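You operate a simulated robot arm through the tools that you are given. There is no shell and no other tool.

You are at the controls of a simulated robot arm. One attempt, no reset.

Task
Close the nip, run the unwinder and set the brake until the dancer rides on its mark.
Fine: then stop the machine; the web stays whole.

It is judged by the outcome, as a careful person would: the job done as asked, and still so three seconds after it is handed in. It fails if anything else is knocked over, pushed out of place, dropped, spilled or broken.

Robot
A 7-joint arm with a fingered hand, fixed in place. Base frame: the origin is on the floor under the middle of its stand, x ahead of it, y to its left, z up. Lengths are in m, angles in rad, forces in N, time in s.
It reaches about 1.023 m from its shoulder. Its first joint turns from -2.897 to 2.897 rad. Payload 4 kg.
Tool frame: the origin (TCP) lies between the finger pads and is the grasp point; the fingertips stand 0.03 m ahead of it; z points along the fingers, y is the line along which they close. The gripper opens to 0.104 m; its body begins 0.035 m behind the TCP. The gripper is a hand of 4 fingers: y runs from the thumb to the fingers, the wrist lies at [-0.015, -0.113, -0.19] in the tool frame.
Orientation is that of the tool frame in the base frame, as a unit quaternion [x, y, z, w]. With the fingers straight down and the wrist toward the robot, the tool's x, y and z point along [0, 1, 0], [1, 0, 0] and [0, 0, -1] of the base frame.

Tools
- The arm moves only by the tool drive_tool. Its argument "increments" is a list of rows, each a list of 6 numbers: the shift along the tool's x, y, z in cm, then the turn, a rotation vector about the tool's x, y, z in rad. In form: [[tx, ty, tz, rx, ry, rz], ...]. A call has 1 to 20 rows; each row shifts and turns the commanded pose from where the row before left it, along the tool's axes as they then stand. Rows are played at 5 a second. More than 0.05 m and 0.15 rad between two rows, and nothing of the call is played. A pose out of reach is approached as far as the arm can. The call stops where the force on the tool passes 40 N (or 10 N more than at its start, if that is more) or the arm is blocked; 0.2 s more then pass. In this call time passes only in rows, and 0.2 s behind the last. The reply holds the time, the measured pose of the TCP, the force on the tool along the base axes, the opening and the grip force, in the units named above and with some noise, with the torque about the TCP (base axes, N m) and any sound that the robot's microphone picked up.
- Cameras (640 x 400 px; columns grow to the right, rows downward): "scene" is fixed at [0.219, -0.6506, 1.4409]; the picture's right is [0.57, -0.82, 0.00], its down [-0.64, -0.44, -0.63] and it looks along [0.52, 0.36, -0.78] (base axes); focal length 328 px, centre (320, 200). "wrist" rides on the gripper at [0.061, -0.092, -0.13] in the tool frame; the picture's right is [-0.81, 0.27, -0.52], its down [-0.53, -0.71, 0.46] and it looks along [-0.24, 0.64, 0.72] (tool axes); focal length 275 px, centre (320, 200). There is no depth. A picture from a camera that has moved, and an enlarged one, comes with that camera's place and axes in the base frame and with its lens.
- get_image(camera): a new picture of that camera. No time passes.
- curl_fingers(index, middle, ring, thumb_bend, thumb_turn): sets how far each is bent, from 0 (flat) to 1 (curled in); at 0.3 the hand is open as for a grip, at 0.7 the pads meet at the TCP. One left out holds its place. A second passes; each finger stops where it meets its share of the squeeze, and holds until it gets a number again. It is the only way to open and close the hand. It gives what a move gives, with no picture; readings hold the bend of each and the force on the fingers (four entries, about 0 where the hand has none), thumb and palm. thumb_turn goes from beside the hand (0) to across from the fingers (1), as for a grip.
- inspect(camera, box): a new picture of the part [left, top, right, bottom] of that camera's present view, enlarged. No time passes.
- finish_job(): hands the job in; it is judged then, once.

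Places have to be worked out from the pictures, the camera data and where the tool is seen. Open the gripper and draw the arm clear of the work before you hand the job in, unless the task says otherwise.

The tools are called after "Call:" by a JSON object that holds its "fn" and its "kwargs". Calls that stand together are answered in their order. drive_tool: Moves the arm, as the interface text tells. Its arguments: {"type":"object","properties":{"increments":{"type":"array"}},"required":["increments"]} The other tools are called the same way: curl_fingers (index, middle, ring, thumb_bend, thumb_turn) moves the fingers one by one; get_image (camera) takes a picture; inspect (camera, box) takes an enlarged picture of a part of a camera's view; finish_job () hands the job in.

At the start:

```text
clock: 0.0
ee_pos: [0.2942, -0.4059, 1.1533]
tool_rot: [0.707, 0.707, 0.001, 0.0]
ft_force: [0.2, 0.1, -0.6]
ft_torque: [-0.03, -0.02, 0.0]
grip_width: 0.1035
finger_force: 0.0
shape: jaw
bend: [0.3, 0.3, 0.3, 0.3, 0.98]
finger forces: [0.0, 0.0, 0.0, 0.0, 0.0, 0.0]
```

scene: 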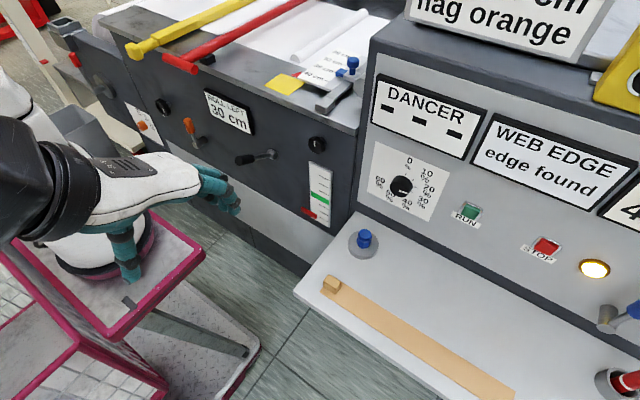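
wrist: 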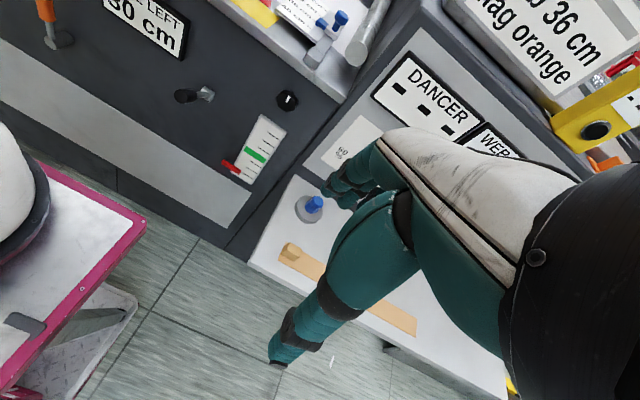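

I begin by looking closely at the panels in the scene to identify the nip lever, brake knob, run and stop buttons and the dancer gauge.

Call:
{"fn": "inspect", "kwargs": {"camera": "scene", "box": [120, 60, 360, 230]}}

Call:
{"fn": "inspect", "kwargs": {"camera": "scene", "box": [340, 60, 640, 280]}}

Call:
{"fn": "inspect", "kwargs": {"camera": "scene", "box": [230, 30, 400, 150]}}

Call:
{"fn": "inspect", "kwargs": {"camera": "scene", "box": [0, 0, 240, 160]}}

```text
2.35 times, centred on (240, 145) of scene
camera zoom: at [0.219, -0.6506, 1.4409], right [0.57, -0.82, 0.0], down [-0.64, -0.44, -0.63], along [0.52, 0.36, -0.78], focal length 772 px, centre (508, 329)
```

zoom: 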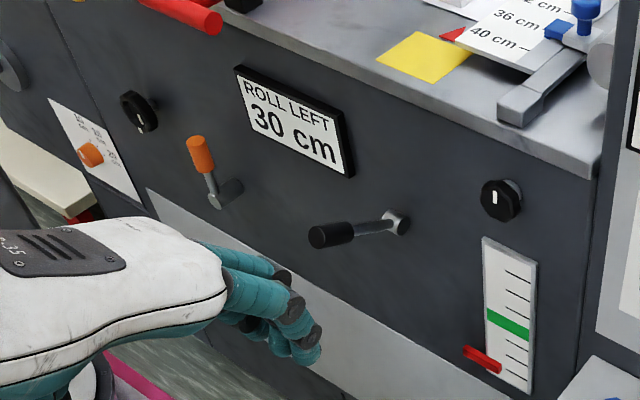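

```text
1.82 times, centred on (490, 170) of scene
camera zoom: at [0.219, -0.6506, 1.4409], right [0.57, -0.82, 0.0], down [-0.64, -0.44, -0.63], along [0.52, 0.36, -0.78], focal length 597 px, centre (11, 254)
```

zoom: 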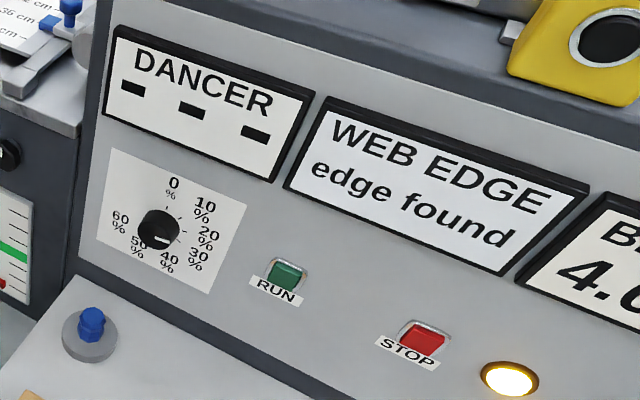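

```text
3.33 times, centred on (315, 90) of scene
camera zoom: at [0.219, -0.6506, 1.4409], right [0.57, -0.82, 0.0], down [-0.64, -0.44, -0.63], along [0.52, 0.36, -0.78], focal length 1094 px, centre (337, 567)
```

zoom: 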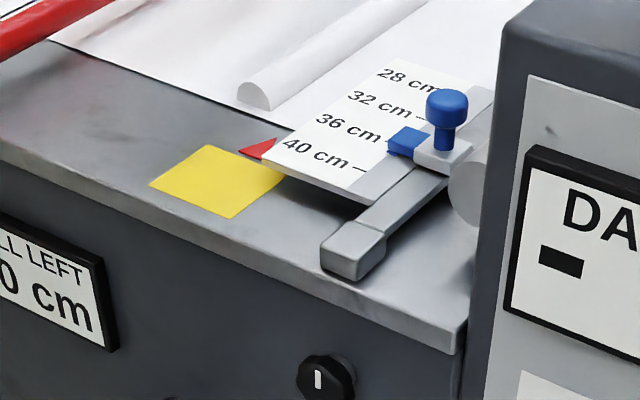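

```text
2.50 times, centred on (120, 80) of scene
camera zoom: at [0.219, -0.6506, 1.4409], right [0.57, -0.82, 0.0], down [-0.64, -0.44, -0.63], along [0.52, 0.36, -0.78], focal length 820 px, centre (820, 500)
```

zoom: 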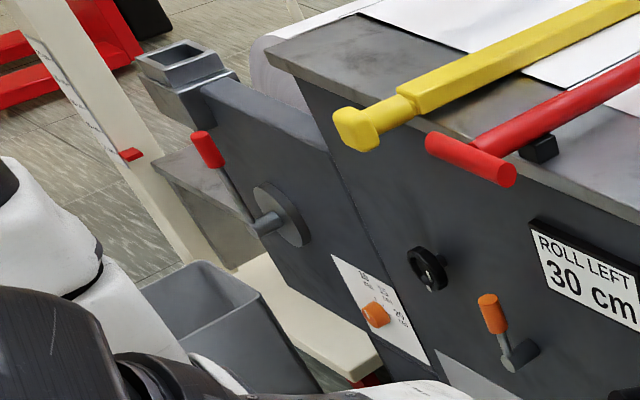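

I need more context on the remaining controls, so I look at the right edge of the scene and at the wrist view in detail.

Call:
{"fn": "inspect", "kwargs": {"camera": "scene", "box": [540, 100, 640, 220]}}

Call:
{"fn": "inspect", "kwargs": {"camera": "scene", "box": [540, 260, 640, 400]}}

Call:
{"fn": "inspect", "kwargs": {"camera": "scene", "box": [360, 140, 450, 220]}}

Call:
{"fn": "inspect", "kwargs": {"camera": "scene", "box": [90, 80, 200, 160]}}

Call:
{"fn": "inspect", "kwargs": {"camera": "wrist", "box": [0, 0, 320, 200]}}

Call:
{"fn": "inspect", "kwargs": {"camera": "wrist", "box": [380, 0, 640, 180]}}

```text
3.33 times, centred on (590, 160) of scene
camera zoom: at [0.219, -0.6506, 1.4409], right [0.57, -0.82, 0.0], down [-0.64, -0.44, -0.63], along [0.52, 0.36, -0.78], focal length 1094 px, centre (-580, 333)
```

zoom: 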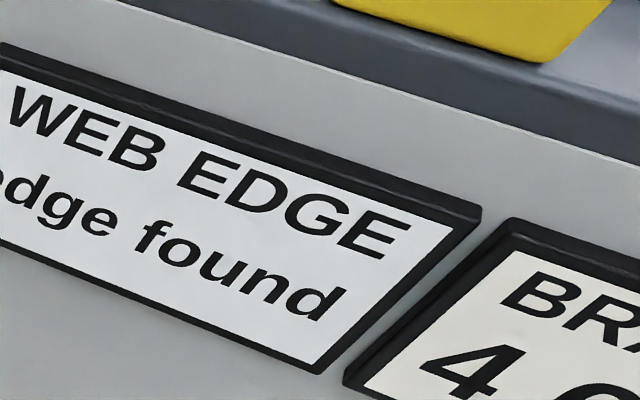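

```text
2.86 times, centred on (590, 330) of scene
camera zoom: at [0.219, -0.6506, 1.4409], right [0.57, -0.82, 0.0], down [-0.64, -0.44, -0.63], along [0.52, 0.36, -0.78], focal length 938 px, centre (-451, -171)
```

zoom: 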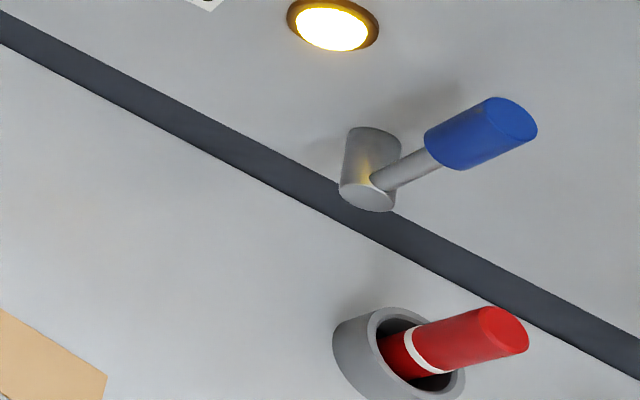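

```text
5.00 times, centred on (405, 180) of scene
camera zoom: at [0.219, -0.6506, 1.4409], right [0.57, -0.82, 0.0], down [-0.64, -0.44, -0.63], along [0.52, 0.36, -0.78], focal length 1641 px, centre (-105, 300)
```

zoom: 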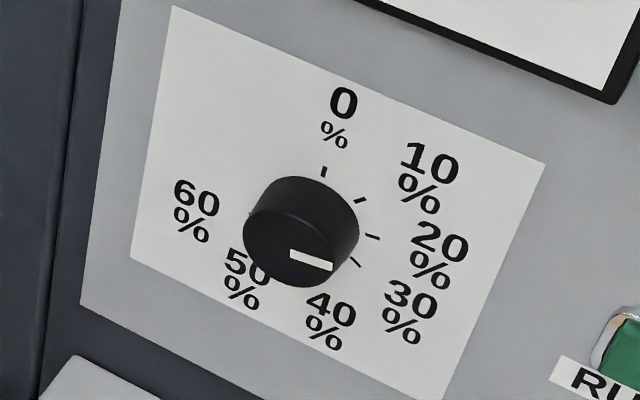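

```text
5.00 times, centred on (145, 120) of scene
camera zoom: at [0.219, -0.6506, 1.4409], right [0.57, -0.82, 0.0], down [-0.64, -0.44, -0.63], along [0.52, 0.36, -0.78], focal length 1641 px, centre (1195, 600)
```

zoom: 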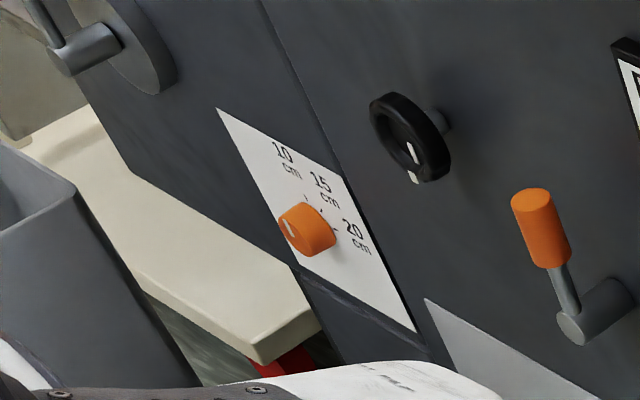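

```text
2.00 times, centred on (160, 100) of wrist
camera zoom: at [0.2029, -0.3452, 1.2826], right [0.27, -0.81, 0.52], down [-0.71, -0.53, -0.46], along [0.64, -0.24, -0.72], focal length 551 px, centre (640, 400)
```

zoom: 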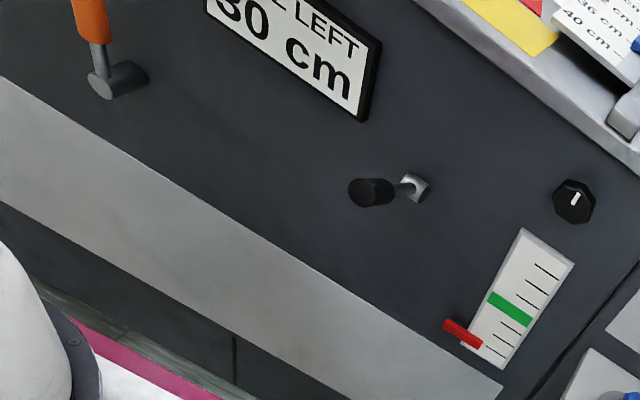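

```text
2.22 times, centred on (510, 90) of wrist
camera zoom: at [0.2029, -0.3452, 1.2826], right [0.27, -0.81, 0.52], down [-0.71, -0.53, -0.46], along [0.64, -0.24, -0.72], focal length 612 px, centre (-102, 444)
```

zoom: 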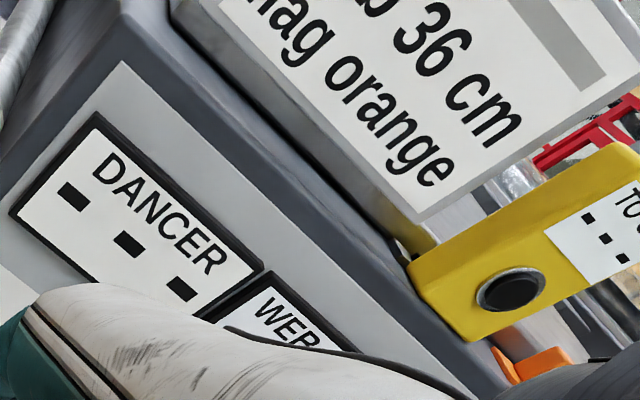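

The panels look vertical at about x≈0.69, with the % knob near (0.67, -0.53, 0.93), RUN near y≈-0.67 and STOP near y≈-0.80. I turn the hand in free space, half way first, so that its fingers will end up pointing forward and the wrist camera surveys the console.

Call:
{"fn": "drive_tool", "kwargs": {"increments": [[0, 0, 0, -0.0864, 0.0864, 0.0864], [0, 0, 0, -0.0864, 0.0864, 0.0864], [0, 0, 0, -0.0864, 0.0864, 0.0864], [0, 0, 0, -0.0864, 0.0864, 0.0864], [0, 0, 0, -0.0864, 0.0864, 0.0864], [0, 0, 0, -0.0864, 0.0864, 0.0864], [0, 0, 0, -0.0864, 0.0864, 0.0864]]}}

Call:
{"fn": "get_image", "kwargs": {"camera": "wrist"}}

Call:
{"fn": "get_image", "kwargs": {"camera": "scene"}}

```text
clock: 1.6
ee_pos: [0.2962, -0.406, 1.1533]
tool_rot: [0.816, 0.408, 0.41, 0.0]
ft_force: [-0.2, 1.1, 0.5]
ft_torque: [0.02, 0.04, -0.01]
grip_width: 0.1035
finger_force: 0.2
shape: jaw
bend: [0.3, 0.3, 0.3, 0.3, 0.98]
finger forces: [0.1, 0.0, 0.0, 0.1, 0.1, 0.1]
```

```text
taken
camera wrist: at [0.1673, -0.3481, 1.2494], right [-0.43, -0.9, -0.1], down [-0.35, 0.27, -0.9], along [0.83, -0.35, -0.43], focal length 275 px, centre (320, 200)
```

wrist: 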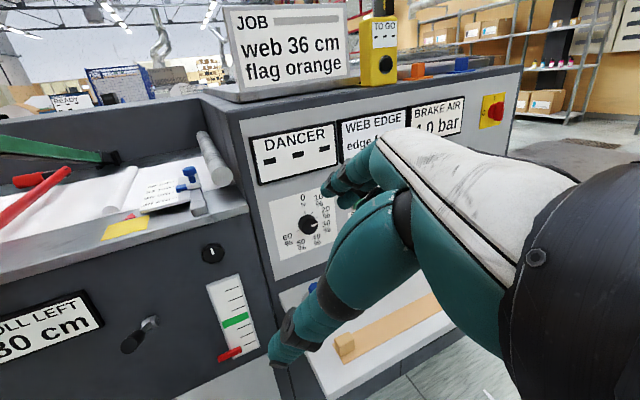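

```text
taken
```

scene: 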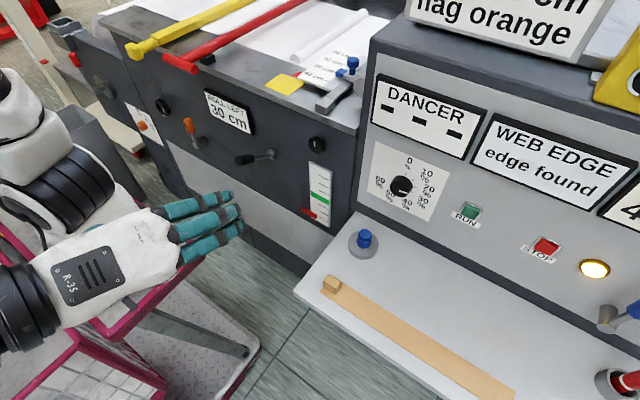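

The console reads DANCER "---", WEB EDGE "edge found", BRAKE AIR "4.0 bar". I finish the turn so the fingers point at the panel and take another look.

Call:
{"fn": "drive_tool", "kwargs": {"increments": [[0, 0, 0, -0.0864, 0.0864, 0.0864], [0, 0, 0, -0.0864, 0.0864, 0.0864], [0, 0, 0, -0.0864, 0.0864, 0.0864], [0, 0, 0, -0.0864, 0.0864, 0.0864], [0, 0, 0, -0.0864, 0.0864, 0.0864], [0, 0, 0, -0.0864, 0.0864, 0.0864], [0, 0, 0, -0.0864, 0.0864, 0.0864]]}}

Call:
{"fn": "get_image", "kwargs": {"camera": "wrist"}}

Call:
{"fn": "get_image", "kwargs": {"camera": "scene"}}

```text
clock: 3.2
ee_pos: [0.2734, -0.4316, 1.1668]
tool_rot: [0.706, -0.001, 0.708, 0.0]
ft_force: [-0.2, -0.6, -0.4]
ft_torque: [-0.01, -0.03, 0.0]
grip_width: 0.1036
finger_force: 0.1
shape: jaw
bend: [0.3, 0.3, 0.3, 0.3, 0.98]
finger forces: [0.1, 0.1, 0.1, 0.0, 0.1, 0.1]
out of reach, approached as far as the arm can: row 6, 7
```

```text
taken
camera wrist: at [0.142, -0.3417, 1.2274], right [-0.52, -0.27, -0.81], down [0.46, 0.71, -0.53], along [0.72, -0.64, -0.24], focal length 275 px, centre (320, 200)
```

wrist: 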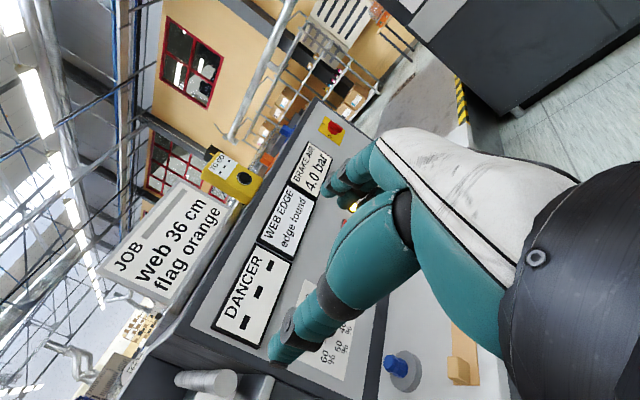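

```text
taken
```

scene: 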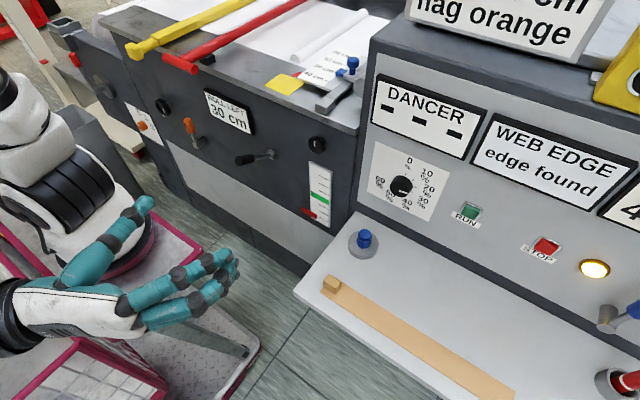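

That pose is close to the arm's inner limit here, so I turn half way back to the upright view, then shift left (+y) and a bit outward to survey the left panel and table top.

Call:
{"fn": "drive_tool", "kwargs": {"increments": [[0, 0, 0, 0.0864, -0.0864, -0.0864], [0, 0, 0, 0.0864, -0.0864, -0.0864], [0, 0, 0, 0.0864, -0.0864, -0.0864], [0, 0, 0, 0.0864, -0.0864, -0.0864], [0, 0, 0, 0.0864, -0.0864, -0.0864], [0, 0, 0, 0.0864, -0.0864, -0.0864], [0, 0, 0, 0.0864, -0.0864, -0.0864]]}}

Call:
{"fn": "drive_tool", "kwargs": {"increments": [[3.0, -2.2, 0.9, 0, 0, 0], [3.0, -2.2, 0.9, 0, 0, 0], [3.0, -2.2, 0.9, 0, 0, 0], [3.0, -2.2, 0.9, 0, 0, 0], [3.0, -2.2, 0.9, 0, 0, 0], [3.0, -2.2, 0.9, 0, 0, 0], [3.0, -2.2, 0.9, 0, 0, 0], [3.0, -2.2, 0.9, 0, 0, 0]]}}

Call:
{"fn": "get_image", "kwargs": {"camera": "wrist"}}

```text
clock: 4.8
ee_pos: [0.2723, -0.4328, 1.1657]
tool_rot: [0.817, 0.409, 0.406, 0.0]
ft_force: [-0.6, 0.6, 0.6]
ft_torque: [0.0, 0.03, -0.01]
grip_width: 0.1037
finger_force: 0.2
shape: jaw
bend: [0.3, 0.3, 0.3, 0.3, 0.98]
finger forces: [0.0, 0.0, 0.0, 0.0, 0.0, 0.1]
```

```text
clock: 6.5
ee_pos: [0.2987, -0.1907, 1.1969]
tool_rot: [0.818, 0.378, 0.417, -0.119]
ft_force: [-0.1, 0.3, 0.5]
ft_torque: [0.01, -0.02, 0.04]
grip_width: 0.1038
finger_force: 0.0
shape: jaw
bend: [0.3, 0.3, 0.3, 0.3, 0.98]
finger forces: [0.1, 0.0, 0.1, 0.1, 0.1, 0.0]
stopped in row 8: the arm was blocked; the commanded pose is now the measured one
```

```text
taken
camera wrist: at [0.1782, -0.1627, 1.3128], right [-0.41, -0.87, -0.27], down [-0.44, 0.44, -0.78], along [0.8, -0.2, -0.56], focal length 275 px, centre (320, 200)
```

wrist: 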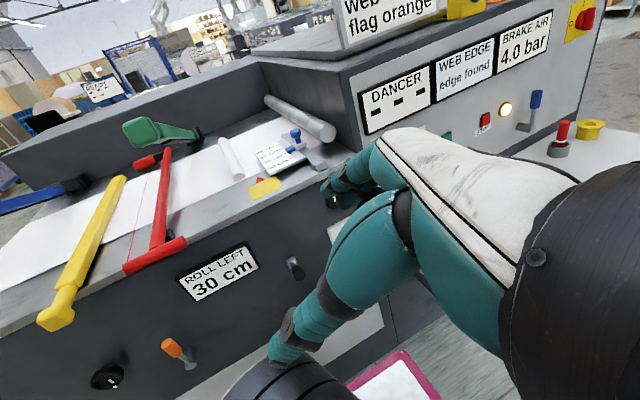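

The arm met its own fold limit there; the view shows the table with web, yellow and red bars and a green clamp. I zoom into this view.

Call:
{"fn": "inspect", "kwargs": {"camera": "wrist", "box": [0, 80, 260, 240]}}

Call:
{"fn": "inspect", "kwargs": {"camera": "wrist", "box": [200, 60, 360, 220]}}

Call:
{"fn": "inspect", "kwargs": {"camera": "wrist", "box": [60, 230, 320, 400]}}

Call:
{"fn": "inspect", "kwargs": {"camera": "wrist", "box": [440, 0, 640, 160]}}

```text
2.46 times, centred on (130, 160) of wrist
camera zoom: at [0.1782, -0.1627, 1.3128], right [-0.41, -0.87, -0.27], down [-0.44, 0.44, -0.78], along [0.8, -0.2, -0.56], focal length 678 px, centre (788, 298)
```

zoom: 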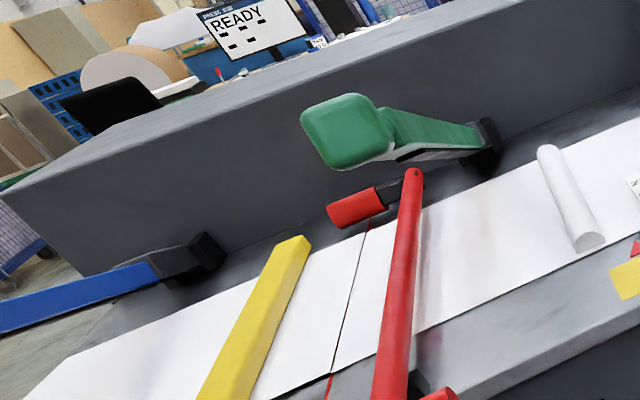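

```text
2.50 times, centred on (280, 140) of wrist
camera zoom: at [0.1782, -0.1627, 1.3128], right [-0.41, -0.87, -0.27], down [-0.44, 0.44, -0.78], along [0.8, -0.2, -0.56], focal length 688 px, centre (420, 350)
```

zoom: 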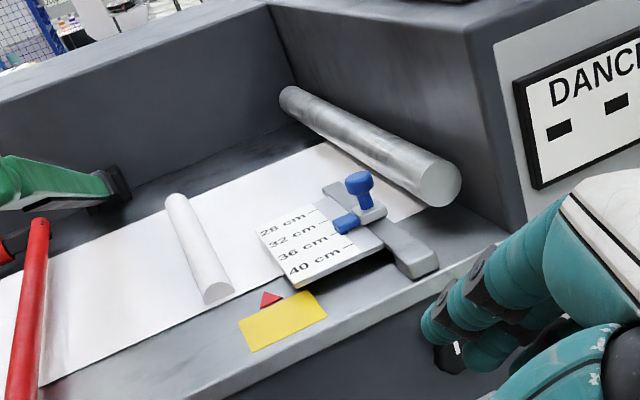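

```text
2.35 times, centred on (190, 315) of wrist
camera zoom: at [0.1782, -0.1627, 1.3128], right [-0.41, -0.87, -0.27], down [-0.44, 0.44, -0.78], along [0.8, -0.2, -0.56], focal length 648 px, centre (626, -71)
```

zoom: 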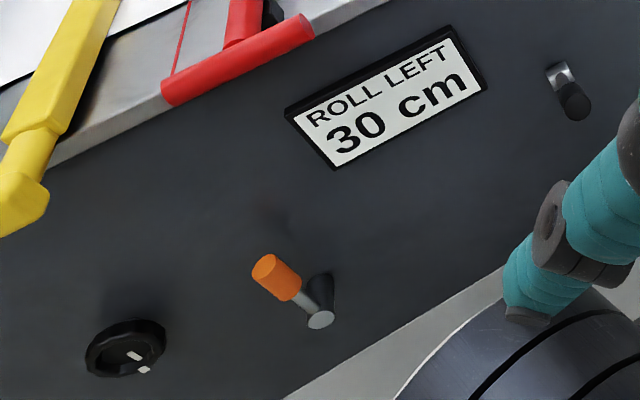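

```text
2.50 times, centred on (540, 80) of wrist
camera zoom: at [0.1782, -0.1627, 1.3128], right [-0.41, -0.87, -0.27], down [-0.44, 0.44, -0.78], along [0.8, -0.2, -0.56], focal length 688 px, centre (-230, 500)
```

zoom: 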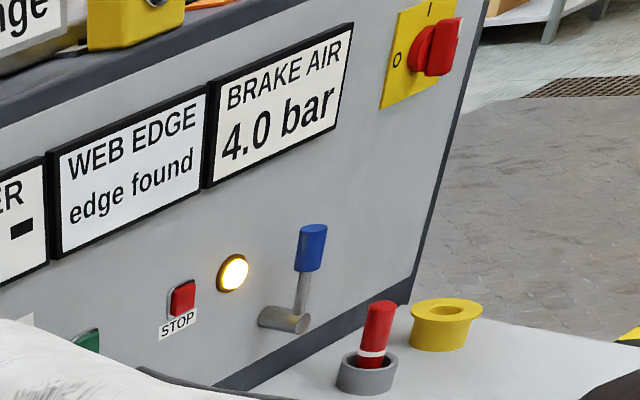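

I check the scene picture for the arm's base and the left-hand controls, to judge reach and which lever is the nip.

Call:
{"fn": "get_image", "kwargs": {"camera": "scene"}}

Call:
{"fn": "inspect", "kwargs": {"camera": "scene", "box": [120, 0, 420, 130]}}

```text
taken
```

scene: 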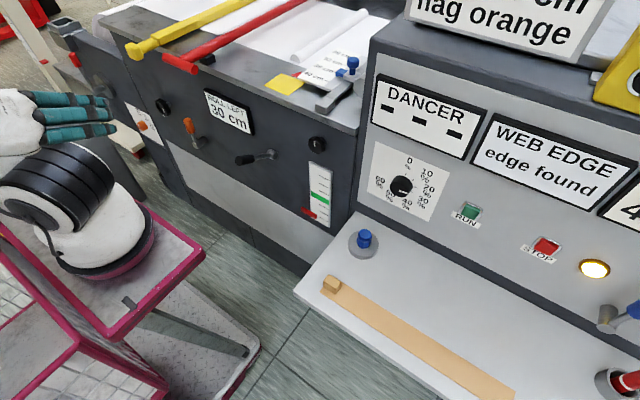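

```text
2.13 times, centred on (270, 65) of scene
camera zoom: at [0.219, -0.6506, 1.4409], right [0.57, -0.82, 0.0], down [-0.64, -0.44, -0.63], along [0.52, 0.36, -0.78], focal length 700 px, centre (427, 488)
```

zoom: 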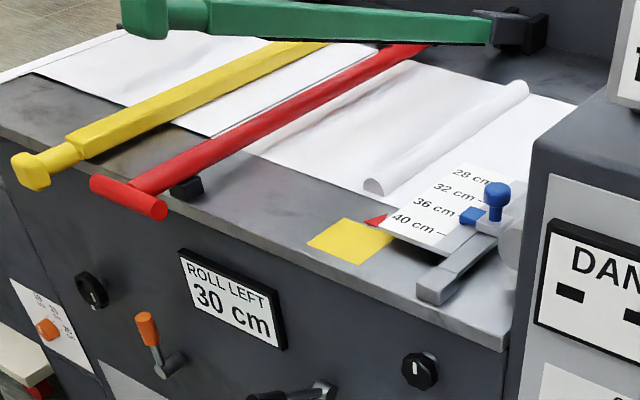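

I move the hand forward and up away from its own arm, then yaw left to see the left panel and table bars.

Call:
{"fn": "drive_tool", "kwargs": {"increments": [[2.64, 2.4, 0.53, 0, 0, 0], [2.64, 2.4, 0.53, 0, 0, 0], [2.64, 2.4, 0.53, 0, 0, 0], [2.64, 2.4, 0.53, 0, 0, 0], [2.64, 2.4, 0.53, 0, 0, 0]]}}

Call:
{"fn": "drive_tool", "kwargs": {"increments": [[0, 0, 0, 0.114, 0.018, -0.092], [0, 0, 0, 0.114, 0.018, -0.092], [0, 0, 0, 0.114, 0.018, -0.092], [0, 0, 0, 0.114, 0.018, -0.092], [0, 0, 0, 0.114, 0.018, -0.092]]}}

Call:
{"fn": "get_image", "kwargs": {"camera": "wrist"}}

Call:
{"fn": "get_image", "kwargs": {"camera": "scene"}}

```text
clock: 7.7
ee_pos: [0.4473, -0.1893, 1.2996]
tool_rot: [0.82, 0.375, 0.417, -0.115]
ft_force: [-0.4, -0.5, 0.0]
ft_torque: [-0.01, 0.05, 0.0]
grip_width: 0.104
finger_force: 0.0
shape: jaw
bend: [0.3, 0.3, 0.3, 0.3, 0.98]
finger forces: [0.0, 0.0, 0.1, 0.0, 0.0, 0.0]
```

```text
clock: 8.9
ee_pos: [0.4474, -0.1908, 1.2961]
tool_rot: [0.628, 0.647, 0.346, -0.259]
ft_force: [0.4, 0.4, 0.1]
ft_torque: [0.01, -0.01, -0.01]
grip_width: 0.1039
finger_force: 0.1
shape: jaw
bend: [0.3, 0.3, 0.3, 0.3, 0.98]
finger forces: [0.1, 0.0, 0.1, 0.0, 0.0, 0.0]
```

```text
taken
camera wrist: at [0.339, -0.2506, 1.4136], right [0.28, -0.92, -0.27], down [-0.62, 0.04, -0.78], along [0.73, 0.39, -0.56], focal length 275 px, centre (320, 200)
```

wrist: 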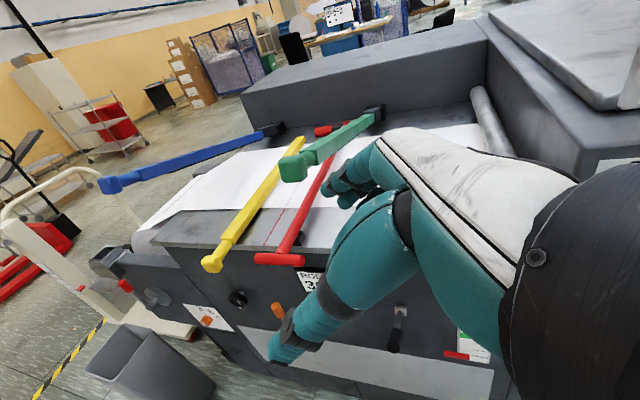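

```text
taken
```

scene: 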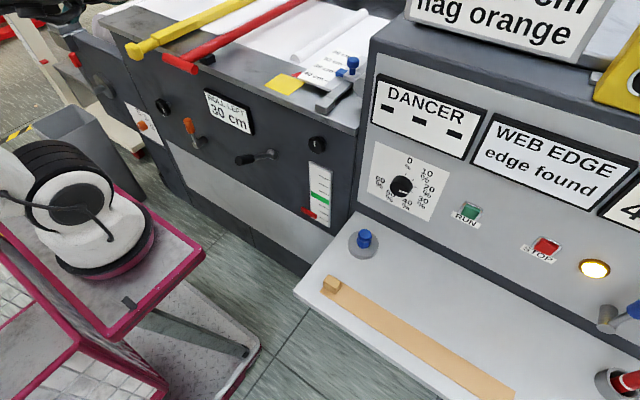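

Call:
{"fn": "inspect", "kwargs": {"camera": "wrist", "box": [180, 90, 400, 280]}}

Call:
{"fn": "inspect", "kwargs": {"camera": "wrist", "box": [80, 230, 320, 380]}}

Call:
{"fn": "inspect", "kwargs": {"camera": "scene", "box": [60, 0, 260, 130]}}

```text
2.11 times, centred on (290, 185) of wrist
camera zoom: at [0.339, -0.2506, 1.4136], right [0.28, -0.92, -0.27], down [-0.62, 0.04, -0.78], along [0.73, 0.39, -0.56], focal length 580 px, centre (383, 232)
```

zoom: 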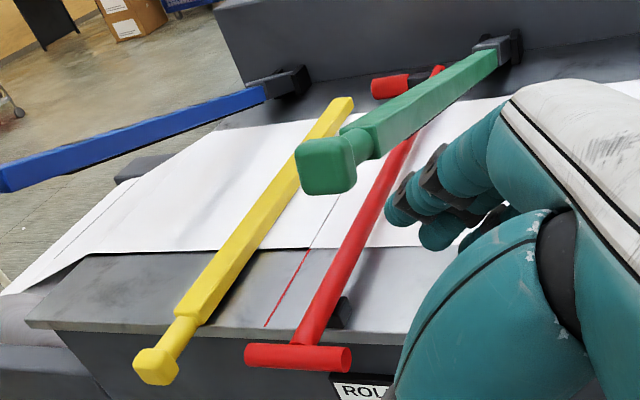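

```text
2.67 times, centred on (200, 305) of wrist
camera zoom: at [0.339, -0.2506, 1.4136], right [0.28, -0.92, -0.27], down [-0.62, 0.04, -0.78], along [0.73, 0.39, -0.56], focal length 734 px, centre (640, -80)
```

zoom: 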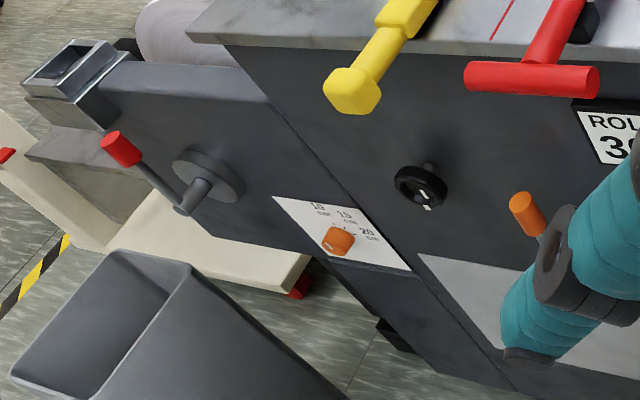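

```text
3.08 times, centred on (160, 65) of scene
camera zoom: at [0.219, -0.6506, 1.4409], right [0.57, -0.82, 0.0], down [-0.64, -0.44, -0.63], along [0.52, 0.36, -0.78], focal length 1010 px, centre (812, 615)
```

zoom: 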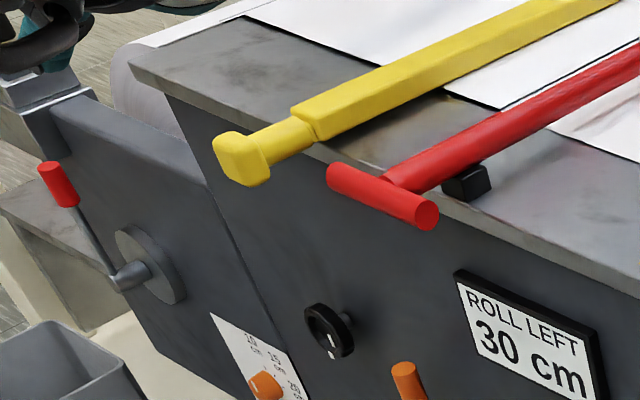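

The yellow bar lies across the web, the green and blue clamps are raised, and the red T-bar rests on a block. Before touching anything I want a close look at the console's right end (lamp, blue lever) and the silver roller, so I yaw right and move over there at a safe distance.

Call:
{"fn": "drive_tool", "kwargs": {"increments": [[0, 0, 0, -0.1086, -0.0172, 0.0883], [0, 0, 0, -0.1086, -0.0172, 0.0883], [0, 0, 0, -0.1086, -0.0172, 0.0883], [0, 0, 0, -0.1086, -0.0172, 0.0883], [0, 0, 0, -0.1086, -0.0172, 0.0883], [0, 0, 0, -0.1086, -0.0172, 0.0883], [0, 0, 0, -0.1086, -0.0172, 0.0883], [0, 0, 0, -0.1086, -0.0172, 0.0883], [0, 0, 0, -0.1086, -0.0172, 0.0883]]}}

Call:
{"fn": "get_image", "kwargs": {"camera": "wrist"}}

Call:
{"fn": "drive_tool", "kwargs": {"increments": [[-2.42, 3.38, -0.72, 0, 0, 0], [-2.42, 3.38, -0.72, 0, 0, 0], [-2.42, 3.38, -0.72, 0, 0, 0], [-2.42, 3.38, -0.72, 0, 0, 0], [-2.42, 3.38, -0.72, 0, 0, 0], [-2.42, 3.38, -0.72, 0, 0, 0], [-2.42, 3.38, -0.72, 0, 0, 0], [-2.42, 3.38, -0.72, 0, 0, 0], [-2.42, 3.38, -0.72, 0, 0, 0], [-2.42, 3.38, -0.72, 0, 0, 0]]}}

Call:
{"fn": "get_image", "kwargs": {"camera": "wrist"}}

```text
clock: 10.9
ee_pos: [0.4495, -0.1917, 1.2971]
tool_rot: [0.89, 0.147, 0.432, -0.003]
ft_force: [0.0, -0.2, -0.1]
ft_torque: [0.01, 0.03, 0.0]
grip_width: 0.1042
finger_force: 0.0
shape: jaw
bend: [0.3, 0.3, 0.3, 0.3, 0.98]
finger forces: [0.0, 0.1, 0.0, 0.1, 0.1, 0.0]
```

```text
taken
camera wrist: at [0.3597, -0.1054, 1.413], right [-0.8, -0.54, -0.27], down [-0.15, 0.6, -0.78], along [0.58, -0.58, -0.56], focal length 275 px, centre (320, 200)
```

wrist: 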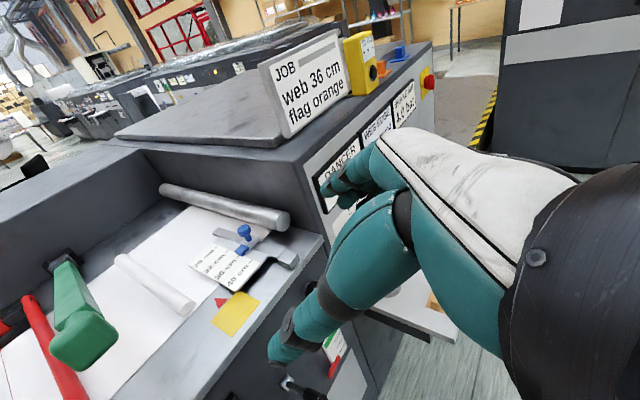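

```text
clock: 13.1
ee_pos: [0.3453, -0.591, 1.1979]
tool_rot: [0.89, 0.147, 0.431, -0.004]
ft_force: [-0.1, 0.1, -0.5]
ft_torque: [-0.01, 0.02, -0.01]
grip_width: 0.104
finger_force: 0.1
shape: jaw
bend: [0.3, 0.3, 0.3, 0.3, 0.98]
finger forces: [0.0, 0.0, 0.0, 0.1, 0.1, 0.0]
```

```text
taken
camera wrist: at [0.2567, -0.5048, 1.314], right [-0.8, -0.54, -0.26], down [-0.15, 0.6, -0.78], along [0.58, -0.58, -0.56], focal length 275 px, centre (320, 200)
```

wrist: 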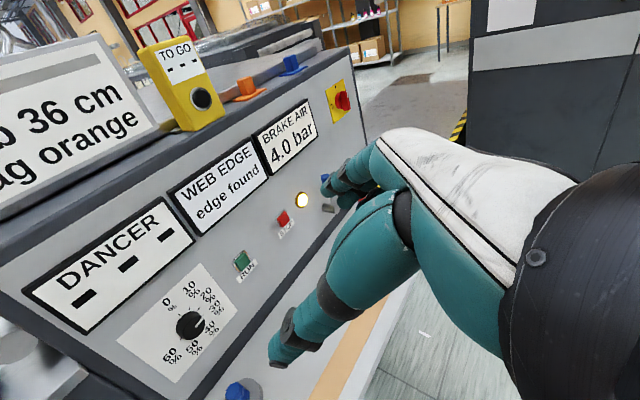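

I zoom in on this console view to read the dial and any small labels.

Call:
{"fn": "inspect", "kwargs": {"camera": "wrist", "box": [110, 240, 280, 390]}}

Call:
{"fn": "inspect", "kwargs": {"camera": "wrist", "box": [230, 60, 390, 260]}}

Call:
{"fn": "inspect", "kwargs": {"camera": "scene", "box": [540, 230, 640, 400]}}

```text
2.67 times, centred on (195, 315) of wrist
camera zoom: at [0.2567, -0.5048, 1.314], right [-0.8, -0.54, -0.26], down [-0.15, 0.6, -0.78], along [0.58, -0.58, -0.56], focal length 734 px, centre (653, -107)
```

zoom: 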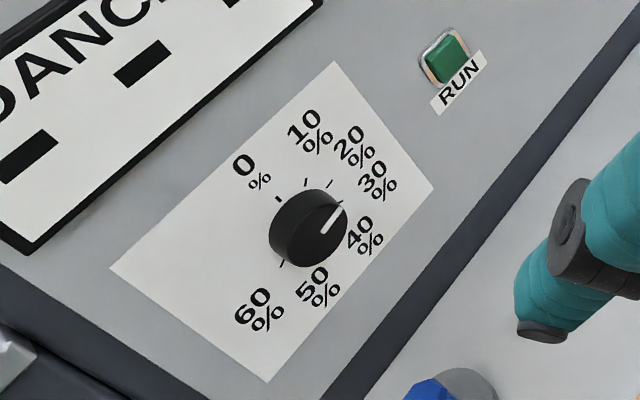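

```text
2.00 times, centred on (310, 160) of wrist
camera zoom: at [0.2567, -0.5048, 1.314], right [-0.8, -0.54, -0.26], down [-0.15, 0.6, -0.78], along [0.58, -0.58, -0.56], focal length 551 px, centre (340, 280)
```

zoom: 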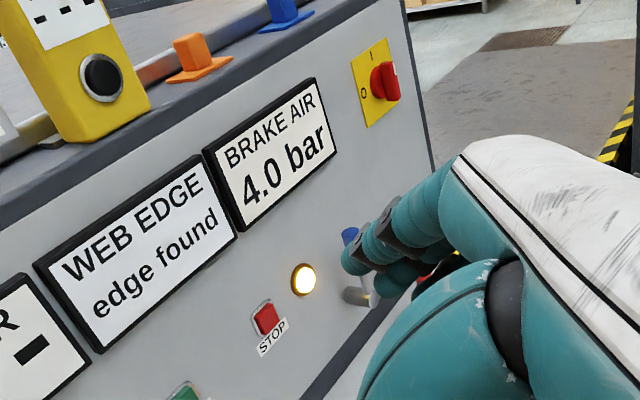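

```text
2.35 times, centred on (590, 315) of scene
camera zoom: at [0.219, -0.6506, 1.4409], right [0.57, -0.82, 0.0], down [-0.64, -0.44, -0.63], along [0.52, 0.36, -0.78], focal length 772 px, centre (-315, -71)
```

zoom: 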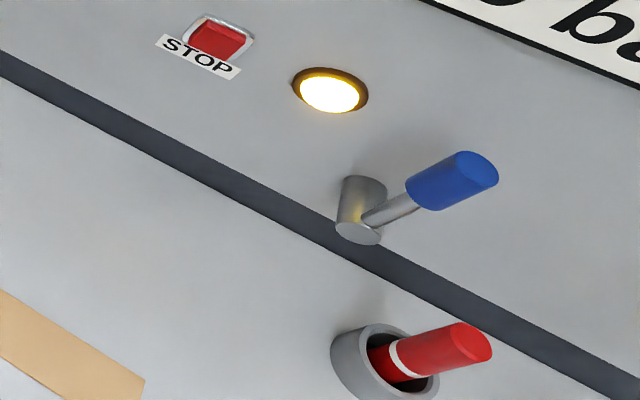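

The pointer on the % dial is at about 20 %, the lamp is lit and BRAKE AIR shows 4.0 bar. Next I return the hand to the fingers-down attitude and move closer to the left panel to study the black lever, the knob and the dancer gauge.

Call:
{"fn": "drive_tool", "kwargs": {"increments": [[0, 0, 0, 0.0664, -0.0677, -0.1156], [0, 0, 0, 0.0664, -0.0677, -0.1156], [0, 0, 0, 0.0664, -0.0677, -0.1156], [0, 0, 0, 0.0664, -0.0677, -0.1156], [0, 0, 0, 0.0664, -0.0677, -0.1156], [0, 0, 0, 0.0664, -0.0677, -0.1156], [0, 0, 0, 0.0664, -0.0677, -0.1156], [0, 0, 0, 0.0664, -0.0677, -0.1156], [0, 0, 0, 0.0664, -0.0677, -0.1156], [0, 0, 0, 0.0664, -0.0677, -0.1156], [3.08, 2.42, 2.97, 0, 0, 0], [3.08, 2.42, 2.97, 0, 0, 0], [3.08, 2.42, 2.97, 0, 0, 0], [3.08, 2.42, 2.97, 0, 0, 0], [3.08, 2.42, 2.97, 0, 0, 0], [3.08, 2.42, 2.97, 0, 0, 0]]}}

Call:
{"fn": "get_image", "kwargs": {"camera": "wrist"}}

Call:
{"fn": "inspect", "kwargs": {"camera": "wrist", "box": [40, 0, 320, 180]}}

```text
clock: 16.5
ee_pos: [0.4897, -0.4005, 1.0182]
tool_rot: [0.707, 0.707, -0.001, 0.002]
ft_force: [-0.3, 0.8, -0.7]
ft_torque: [0.02, -0.06, -0.02]
grip_width: 0.1039
finger_force: 0.1
shape: jaw
bend: [0.3, 0.3, 0.3, 0.3, 0.98]
finger forces: [0.1, 0.1, 0.1, 0.1, 0.1, 0.1]
```

```text
taken
camera wrist: at [0.3975, -0.3399, 1.1471], right [0.27, -0.81, 0.52], down [-0.71, -0.53, -0.46], along [0.65, -0.25, -0.72], focal length 275 px, centre (320, 200)
```

wrist: 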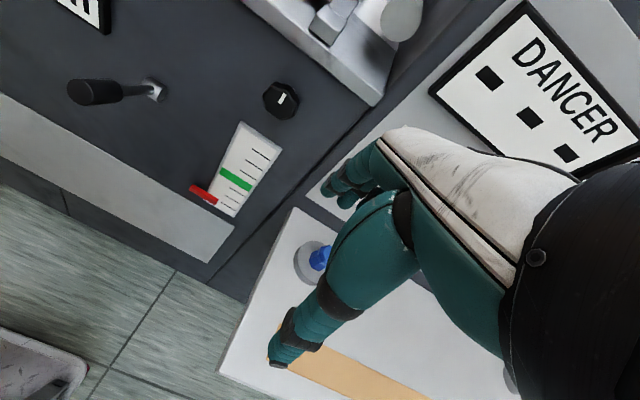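

```text
2.22 times, centred on (180, 90) of wrist
camera zoom: at [0.3975, -0.3399, 1.1471], right [0.27, -0.81, 0.52], down [-0.71, -0.53, -0.46], along [0.65, -0.25, -0.72], focal length 612 px, centre (631, 444)
```

zoom: 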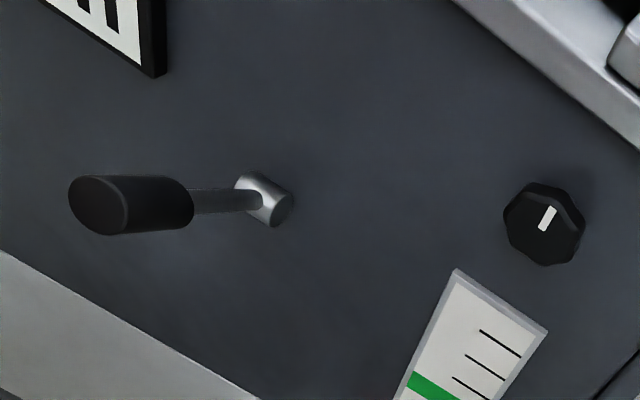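

The black lever swings about a horizontal hub; still no labels. I now turn the hand forward again and move to a low viewpoint to check the silver roller gap and whether the yellow bar really presses on the web.

Call:
{"fn": "drive_tool", "kwargs": {"increments": [[0, 0, 0, -0.0864, 0.0864, 0.0864], [0, 0, 0, -0.0864, 0.0864, 0.0864], [0, 0, 0, -0.0864, 0.0864, 0.0864], [0, 0, 0, -0.0864, 0.0864, 0.0864], [0, 0, 0, -0.0864, 0.0864, 0.0864], [0, 0, 0, -0.0864, 0.0864, 0.0864], [0, 0, 0, -0.0864, 0.0864, 0.0864], [0, 0, 0, -0.0864, 0.0864, 0.0864], [0, 0, 0, -0.0864, 0.0864, 0.0864], [0, 0, 0, -0.0864, 0.0864, 0.0864], [0, 0, 0, -0.0864, 0.0864, 0.0864], [0, 0, 0, -0.0864, 0.0864, 0.0864], [0, 0, 0, -0.0864, 0.0864, 0.0864], [0, 0, 0, -0.0864, 0.0864, 0.0864]]}}

Call:
{"fn": "get_image", "kwargs": {"camera": "wrist"}}

Call:
{"fn": "get_image", "kwargs": {"camera": "scene"}}

```text
clock: 19.5
ee_pos: [0.4898, -0.5199, 1.0181]
tool_rot: [0.706, 0.001, 0.708, 0.0]
ft_force: [1.0, 0.0, -0.6]
ft_torque: [0.01, 0.0, -0.01]
grip_width: 0.1038
finger_force: 0.0
shape: jaw
bend: [0.3, 0.3, 0.3, 0.3, 0.98]
finger forces: [0.0, 0.0, 0.0, 0.0, 0.0, 0.0]
out of reach, approached as far as the arm can: row 7, 8, 9, 10, 11, 12, 13, 14
```

```text
taken
camera wrist: at [0.3595, -0.4282, 1.0784], right [-0.51, -0.28, -0.81], down [0.46, 0.71, -0.53], along [0.73, -0.65, -0.24], focal length 275 px, centre (320, 200)
```

wrist: 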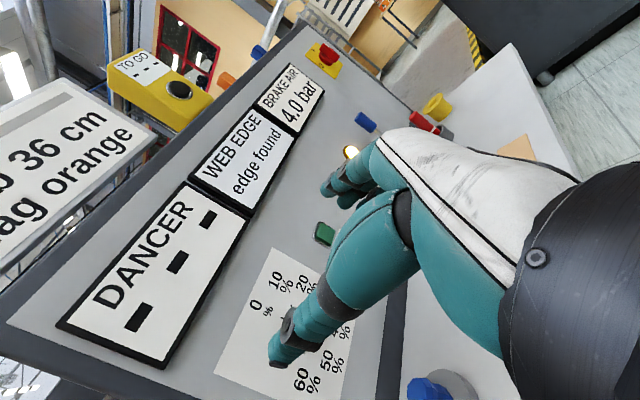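

```text
taken
```

scene: 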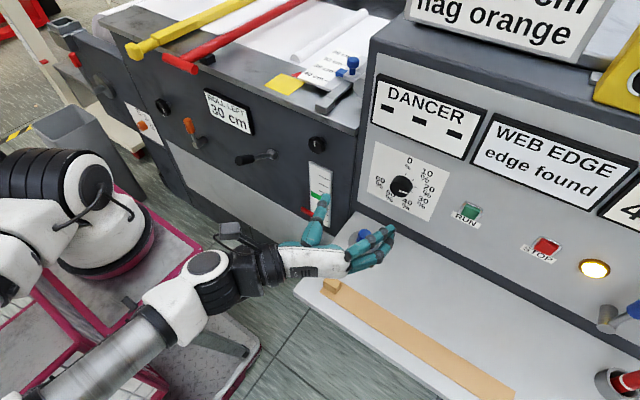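

The console is well in reach in this attitude. I raise the hand and yaw left to look at the silver roller and the bars from a low angle.

Call:
{"fn": "drive_tool", "kwargs": {"increments": [[4, 0, -1.5, 0, 0, 0], [4, 0, -1.5, 0, 0, 0], [4, 0, -1.5, 0, 0, 0], [0, 0, 0, 0.15, 0, 0], [0, 0, 0, 0.15, 0, 0], [0, 0, 0, 0.15, 0, 0], [0, 0, 0, 0.15, 0, 0], [0, 0, 0, 0.15, 0, 0], [0, 0, 0, 0.15, 0, 0], [0, 0, 0, 0.15, 0, 0], [0, 0, 0, 0.15, 0, 0]]}}

Call:
{"fn": "get_image", "kwargs": {"camera": "wrist"}}

```text
clock: 21.9
ee_pos: [0.445, -0.5232, 1.1391]
tool_rot: [0.583, 0.401, 0.584, -0.398]
ft_force: [-0.6, 0.0, -1.6]
ft_torque: [0.0, 0.02, -0.02]
grip_width: 0.1037
finger_force: 0.0
shape: jaw
bend: [0.3, 0.3, 0.3, 0.3, 0.98]
finger forces: [0.0, 0.1, 0.1, 0.1, 0.0, 0.1]
out of reach, approached as far as the arm can: row 1
```

```text
taken
camera wrist: at [0.3122, -0.6121, 1.1986], right [0.07, -0.58, -0.81], down [-0.5, 0.68, -0.54], along [0.86, 0.44, -0.24], focal length 275 px, centre (320, 200)
```

wrist: 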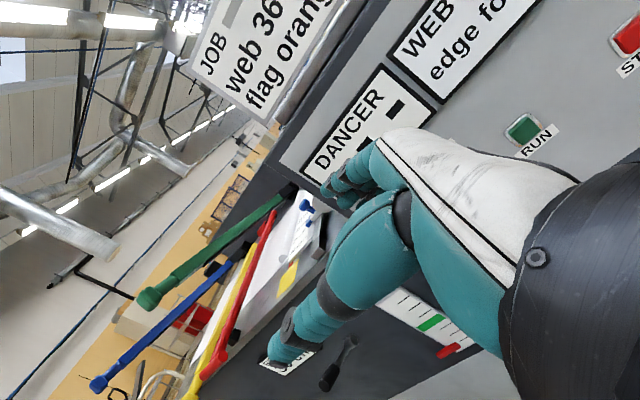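

I zoom into the bars from this low angle.

Call:
{"fn": "inspect", "kwargs": {"camera": "wrist", "box": [80, 180, 340, 400]}}

Call:
{"fn": "inspect", "kwargs": {"camera": "wrist", "box": [180, 200, 340, 330]}}

```text
1.82 times, centred on (210, 290) of wrist
camera zoom: at [0.3122, -0.6121, 1.1986], right [0.07, -0.58, -0.81], down [-0.5, 0.68, -0.54], along [0.86, 0.44, -0.24], focal length 500 px, centre (520, 36)
```

zoom: 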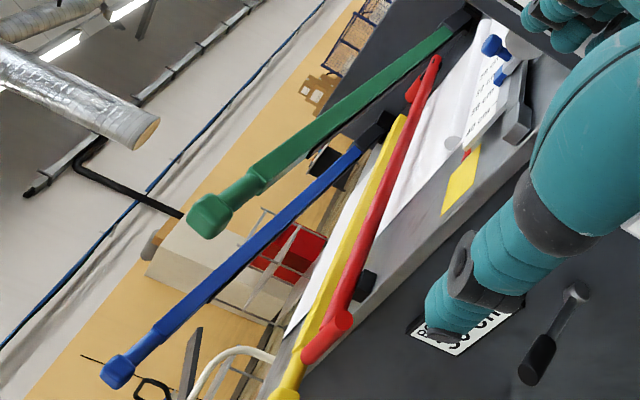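

```text
3.08 times, centred on (260, 265) of wrist
camera zoom: at [0.3122, -0.6121, 1.1986], right [0.07, -0.58, -0.81], down [-0.5, 0.68, -0.54], along [0.86, 0.44, -0.24], focal length 847 px, centre (505, 0)
```

zoom: 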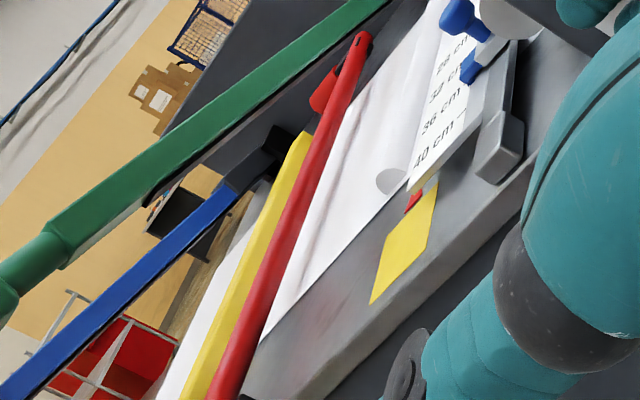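

The yellow and red bars lie low, blue and green are raised. I need to see the yellow bar's far end and the roller properly, so I move up over the front of the table (staying above the bars) for a look down.

Call:
{"fn": "drive_tool", "kwargs": {"increments": [[0, 0, 0, 0.0574, -0.1305, -0.0458], [0, 0, 0, 0.0574, -0.1305, -0.0458], [0, 0, 0, 0.0574, -0.1305, -0.0458], [0, 0, 0, 0.0574, -0.1305, -0.0458], [0, 0, 0, 0.0574, -0.1305, -0.0458], [4.21, 0.8, 2.14, 0, 0, 0], [4.21, 0.8, 2.14, 0, 0, 0], [4.21, 0.8, 2.14, 0, 0, 0], [4.21, 0.8, 2.14, 0, 0, 0], [4.21, 0.8, 2.14, 0, 0, 0], [4.21, 0.8, 2.14, 0, 0, 0], [4.21, 0.8, 2.14, 0, 0, 0], [4.21, 0.8, 2.14, 0, 0, 0], [4.21, 0.8, 2.14, 0, 0, 0], [4.21, 0.8, 2.14, 0, 0, 0], [4.21, 0.8, 2.14, 0, 0, 0]]}}

Call:
{"fn": "get_image", "kwargs": {"camera": "wrist"}}

Call:
{"fn": "inspect", "kwargs": {"camera": "wrist", "box": [120, 60, 360, 260]}}

```text
clock: 25.3
ee_pos: [0.5222, -0.0507, 1.3608]
tool_rot: [0.629, 0.645, 0.346, -0.26]
ft_force: [0.5, 0.0, 0.3]
ft_torque: [0.02, 0.0, 0.01]
grip_width: 0.1037
finger_force: 0.0
shape: jaw
bend: [0.3, 0.3, 0.3, 0.3, 0.98]
finger forces: [0.0, 0.1, 0.0, 0.0, 0.1, 0.1]
```

```text
taken
camera wrist: at [0.4133, -0.1099, 1.477], right [0.28, -0.92, -0.27], down [-0.62, 0.04, -0.78], along [0.73, 0.39, -0.56], focal length 275 px, centre (320, 200)
```

wrist: 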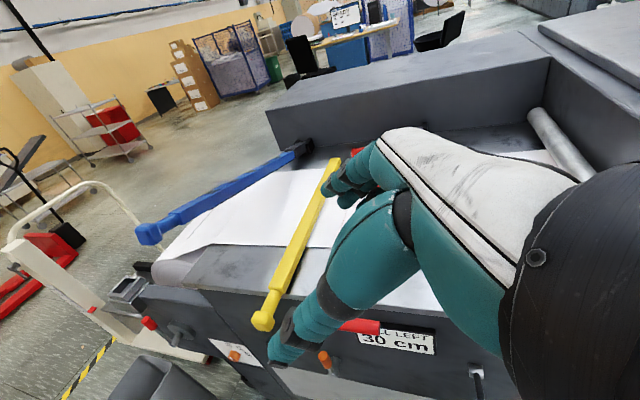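

```text
2.00 times, centred on (240, 160) of wrist
camera zoom: at [0.4133, -0.1099, 1.477], right [0.28, -0.92, -0.27], down [-0.62, 0.04, -0.78], along [0.73, 0.39, -0.56], focal length 551 px, centre (480, 280)
```

zoom: 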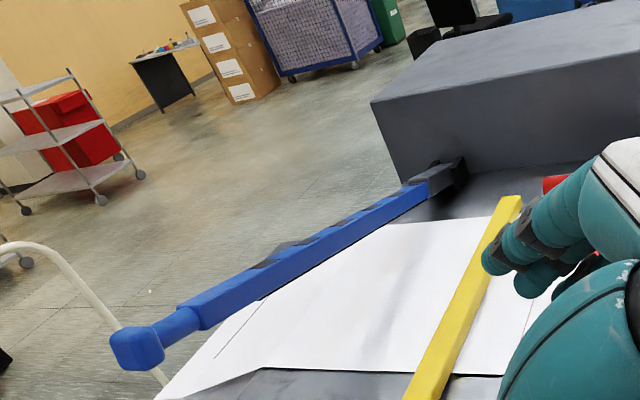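

I zoom the scene camera onto the yellow bar's crossing of the table edge to see whether there is a gap under it.

Call:
{"fn": "inspect", "kwargs": {"camera": "scene", "box": [120, 0, 220, 70]}}

Call:
{"fn": "inspect", "kwargs": {"camera": "scene", "box": [180, 0, 280, 70]}}

Call:
{"fn": "inspect", "kwargs": {"camera": "wrist", "box": [230, 150, 350, 340]}}

```text
5.71 times, centred on (170, 35) of scene
camera zoom: at [0.219, -0.6506, 1.4409], right [0.57, -0.82, 0.0], down [-0.64, -0.44, -0.63], along [0.52, 0.36, -0.78], focal length 1875 px, centre (1177, 1143)
```

zoom: 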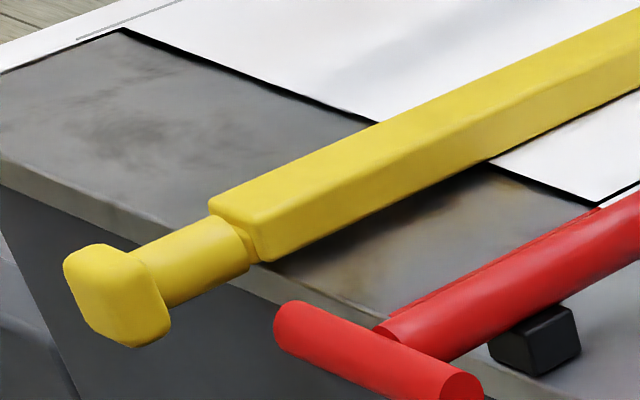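

```text
5.71 times, centred on (230, 35) of scene
camera zoom: at [0.219, -0.6506, 1.4409], right [0.57, -0.82, 0.0], down [-0.64, -0.44, -0.63], along [0.52, 0.36, -0.78], focal length 1875 px, centre (834, 1143)
```

zoom: 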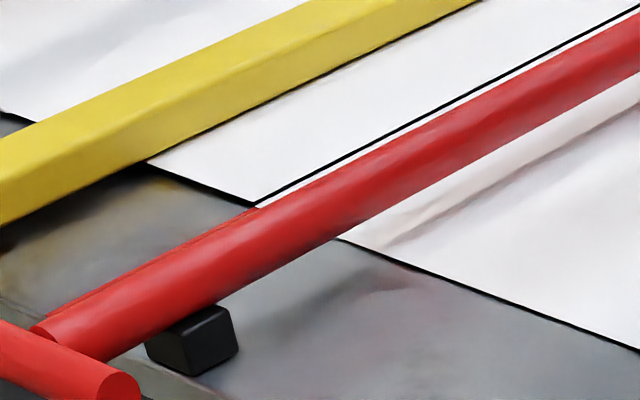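

```text
2.11 times, centred on (290, 245) of wrist
camera zoom: at [0.4133, -0.1099, 1.477], right [0.28, -0.92, -0.27], down [-0.62, 0.04, -0.78], along [0.73, 0.39, -0.56], focal length 580 px, centre (383, 105)
```

zoom: 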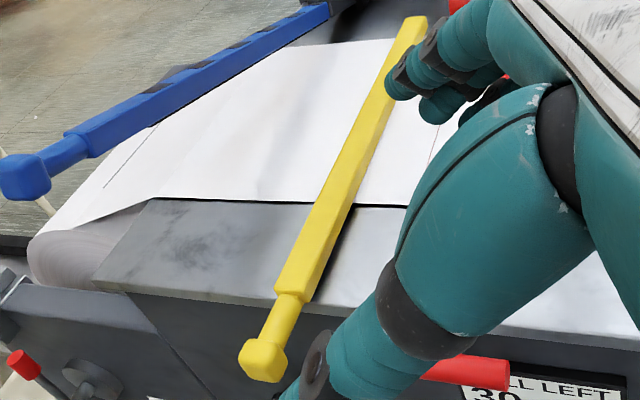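

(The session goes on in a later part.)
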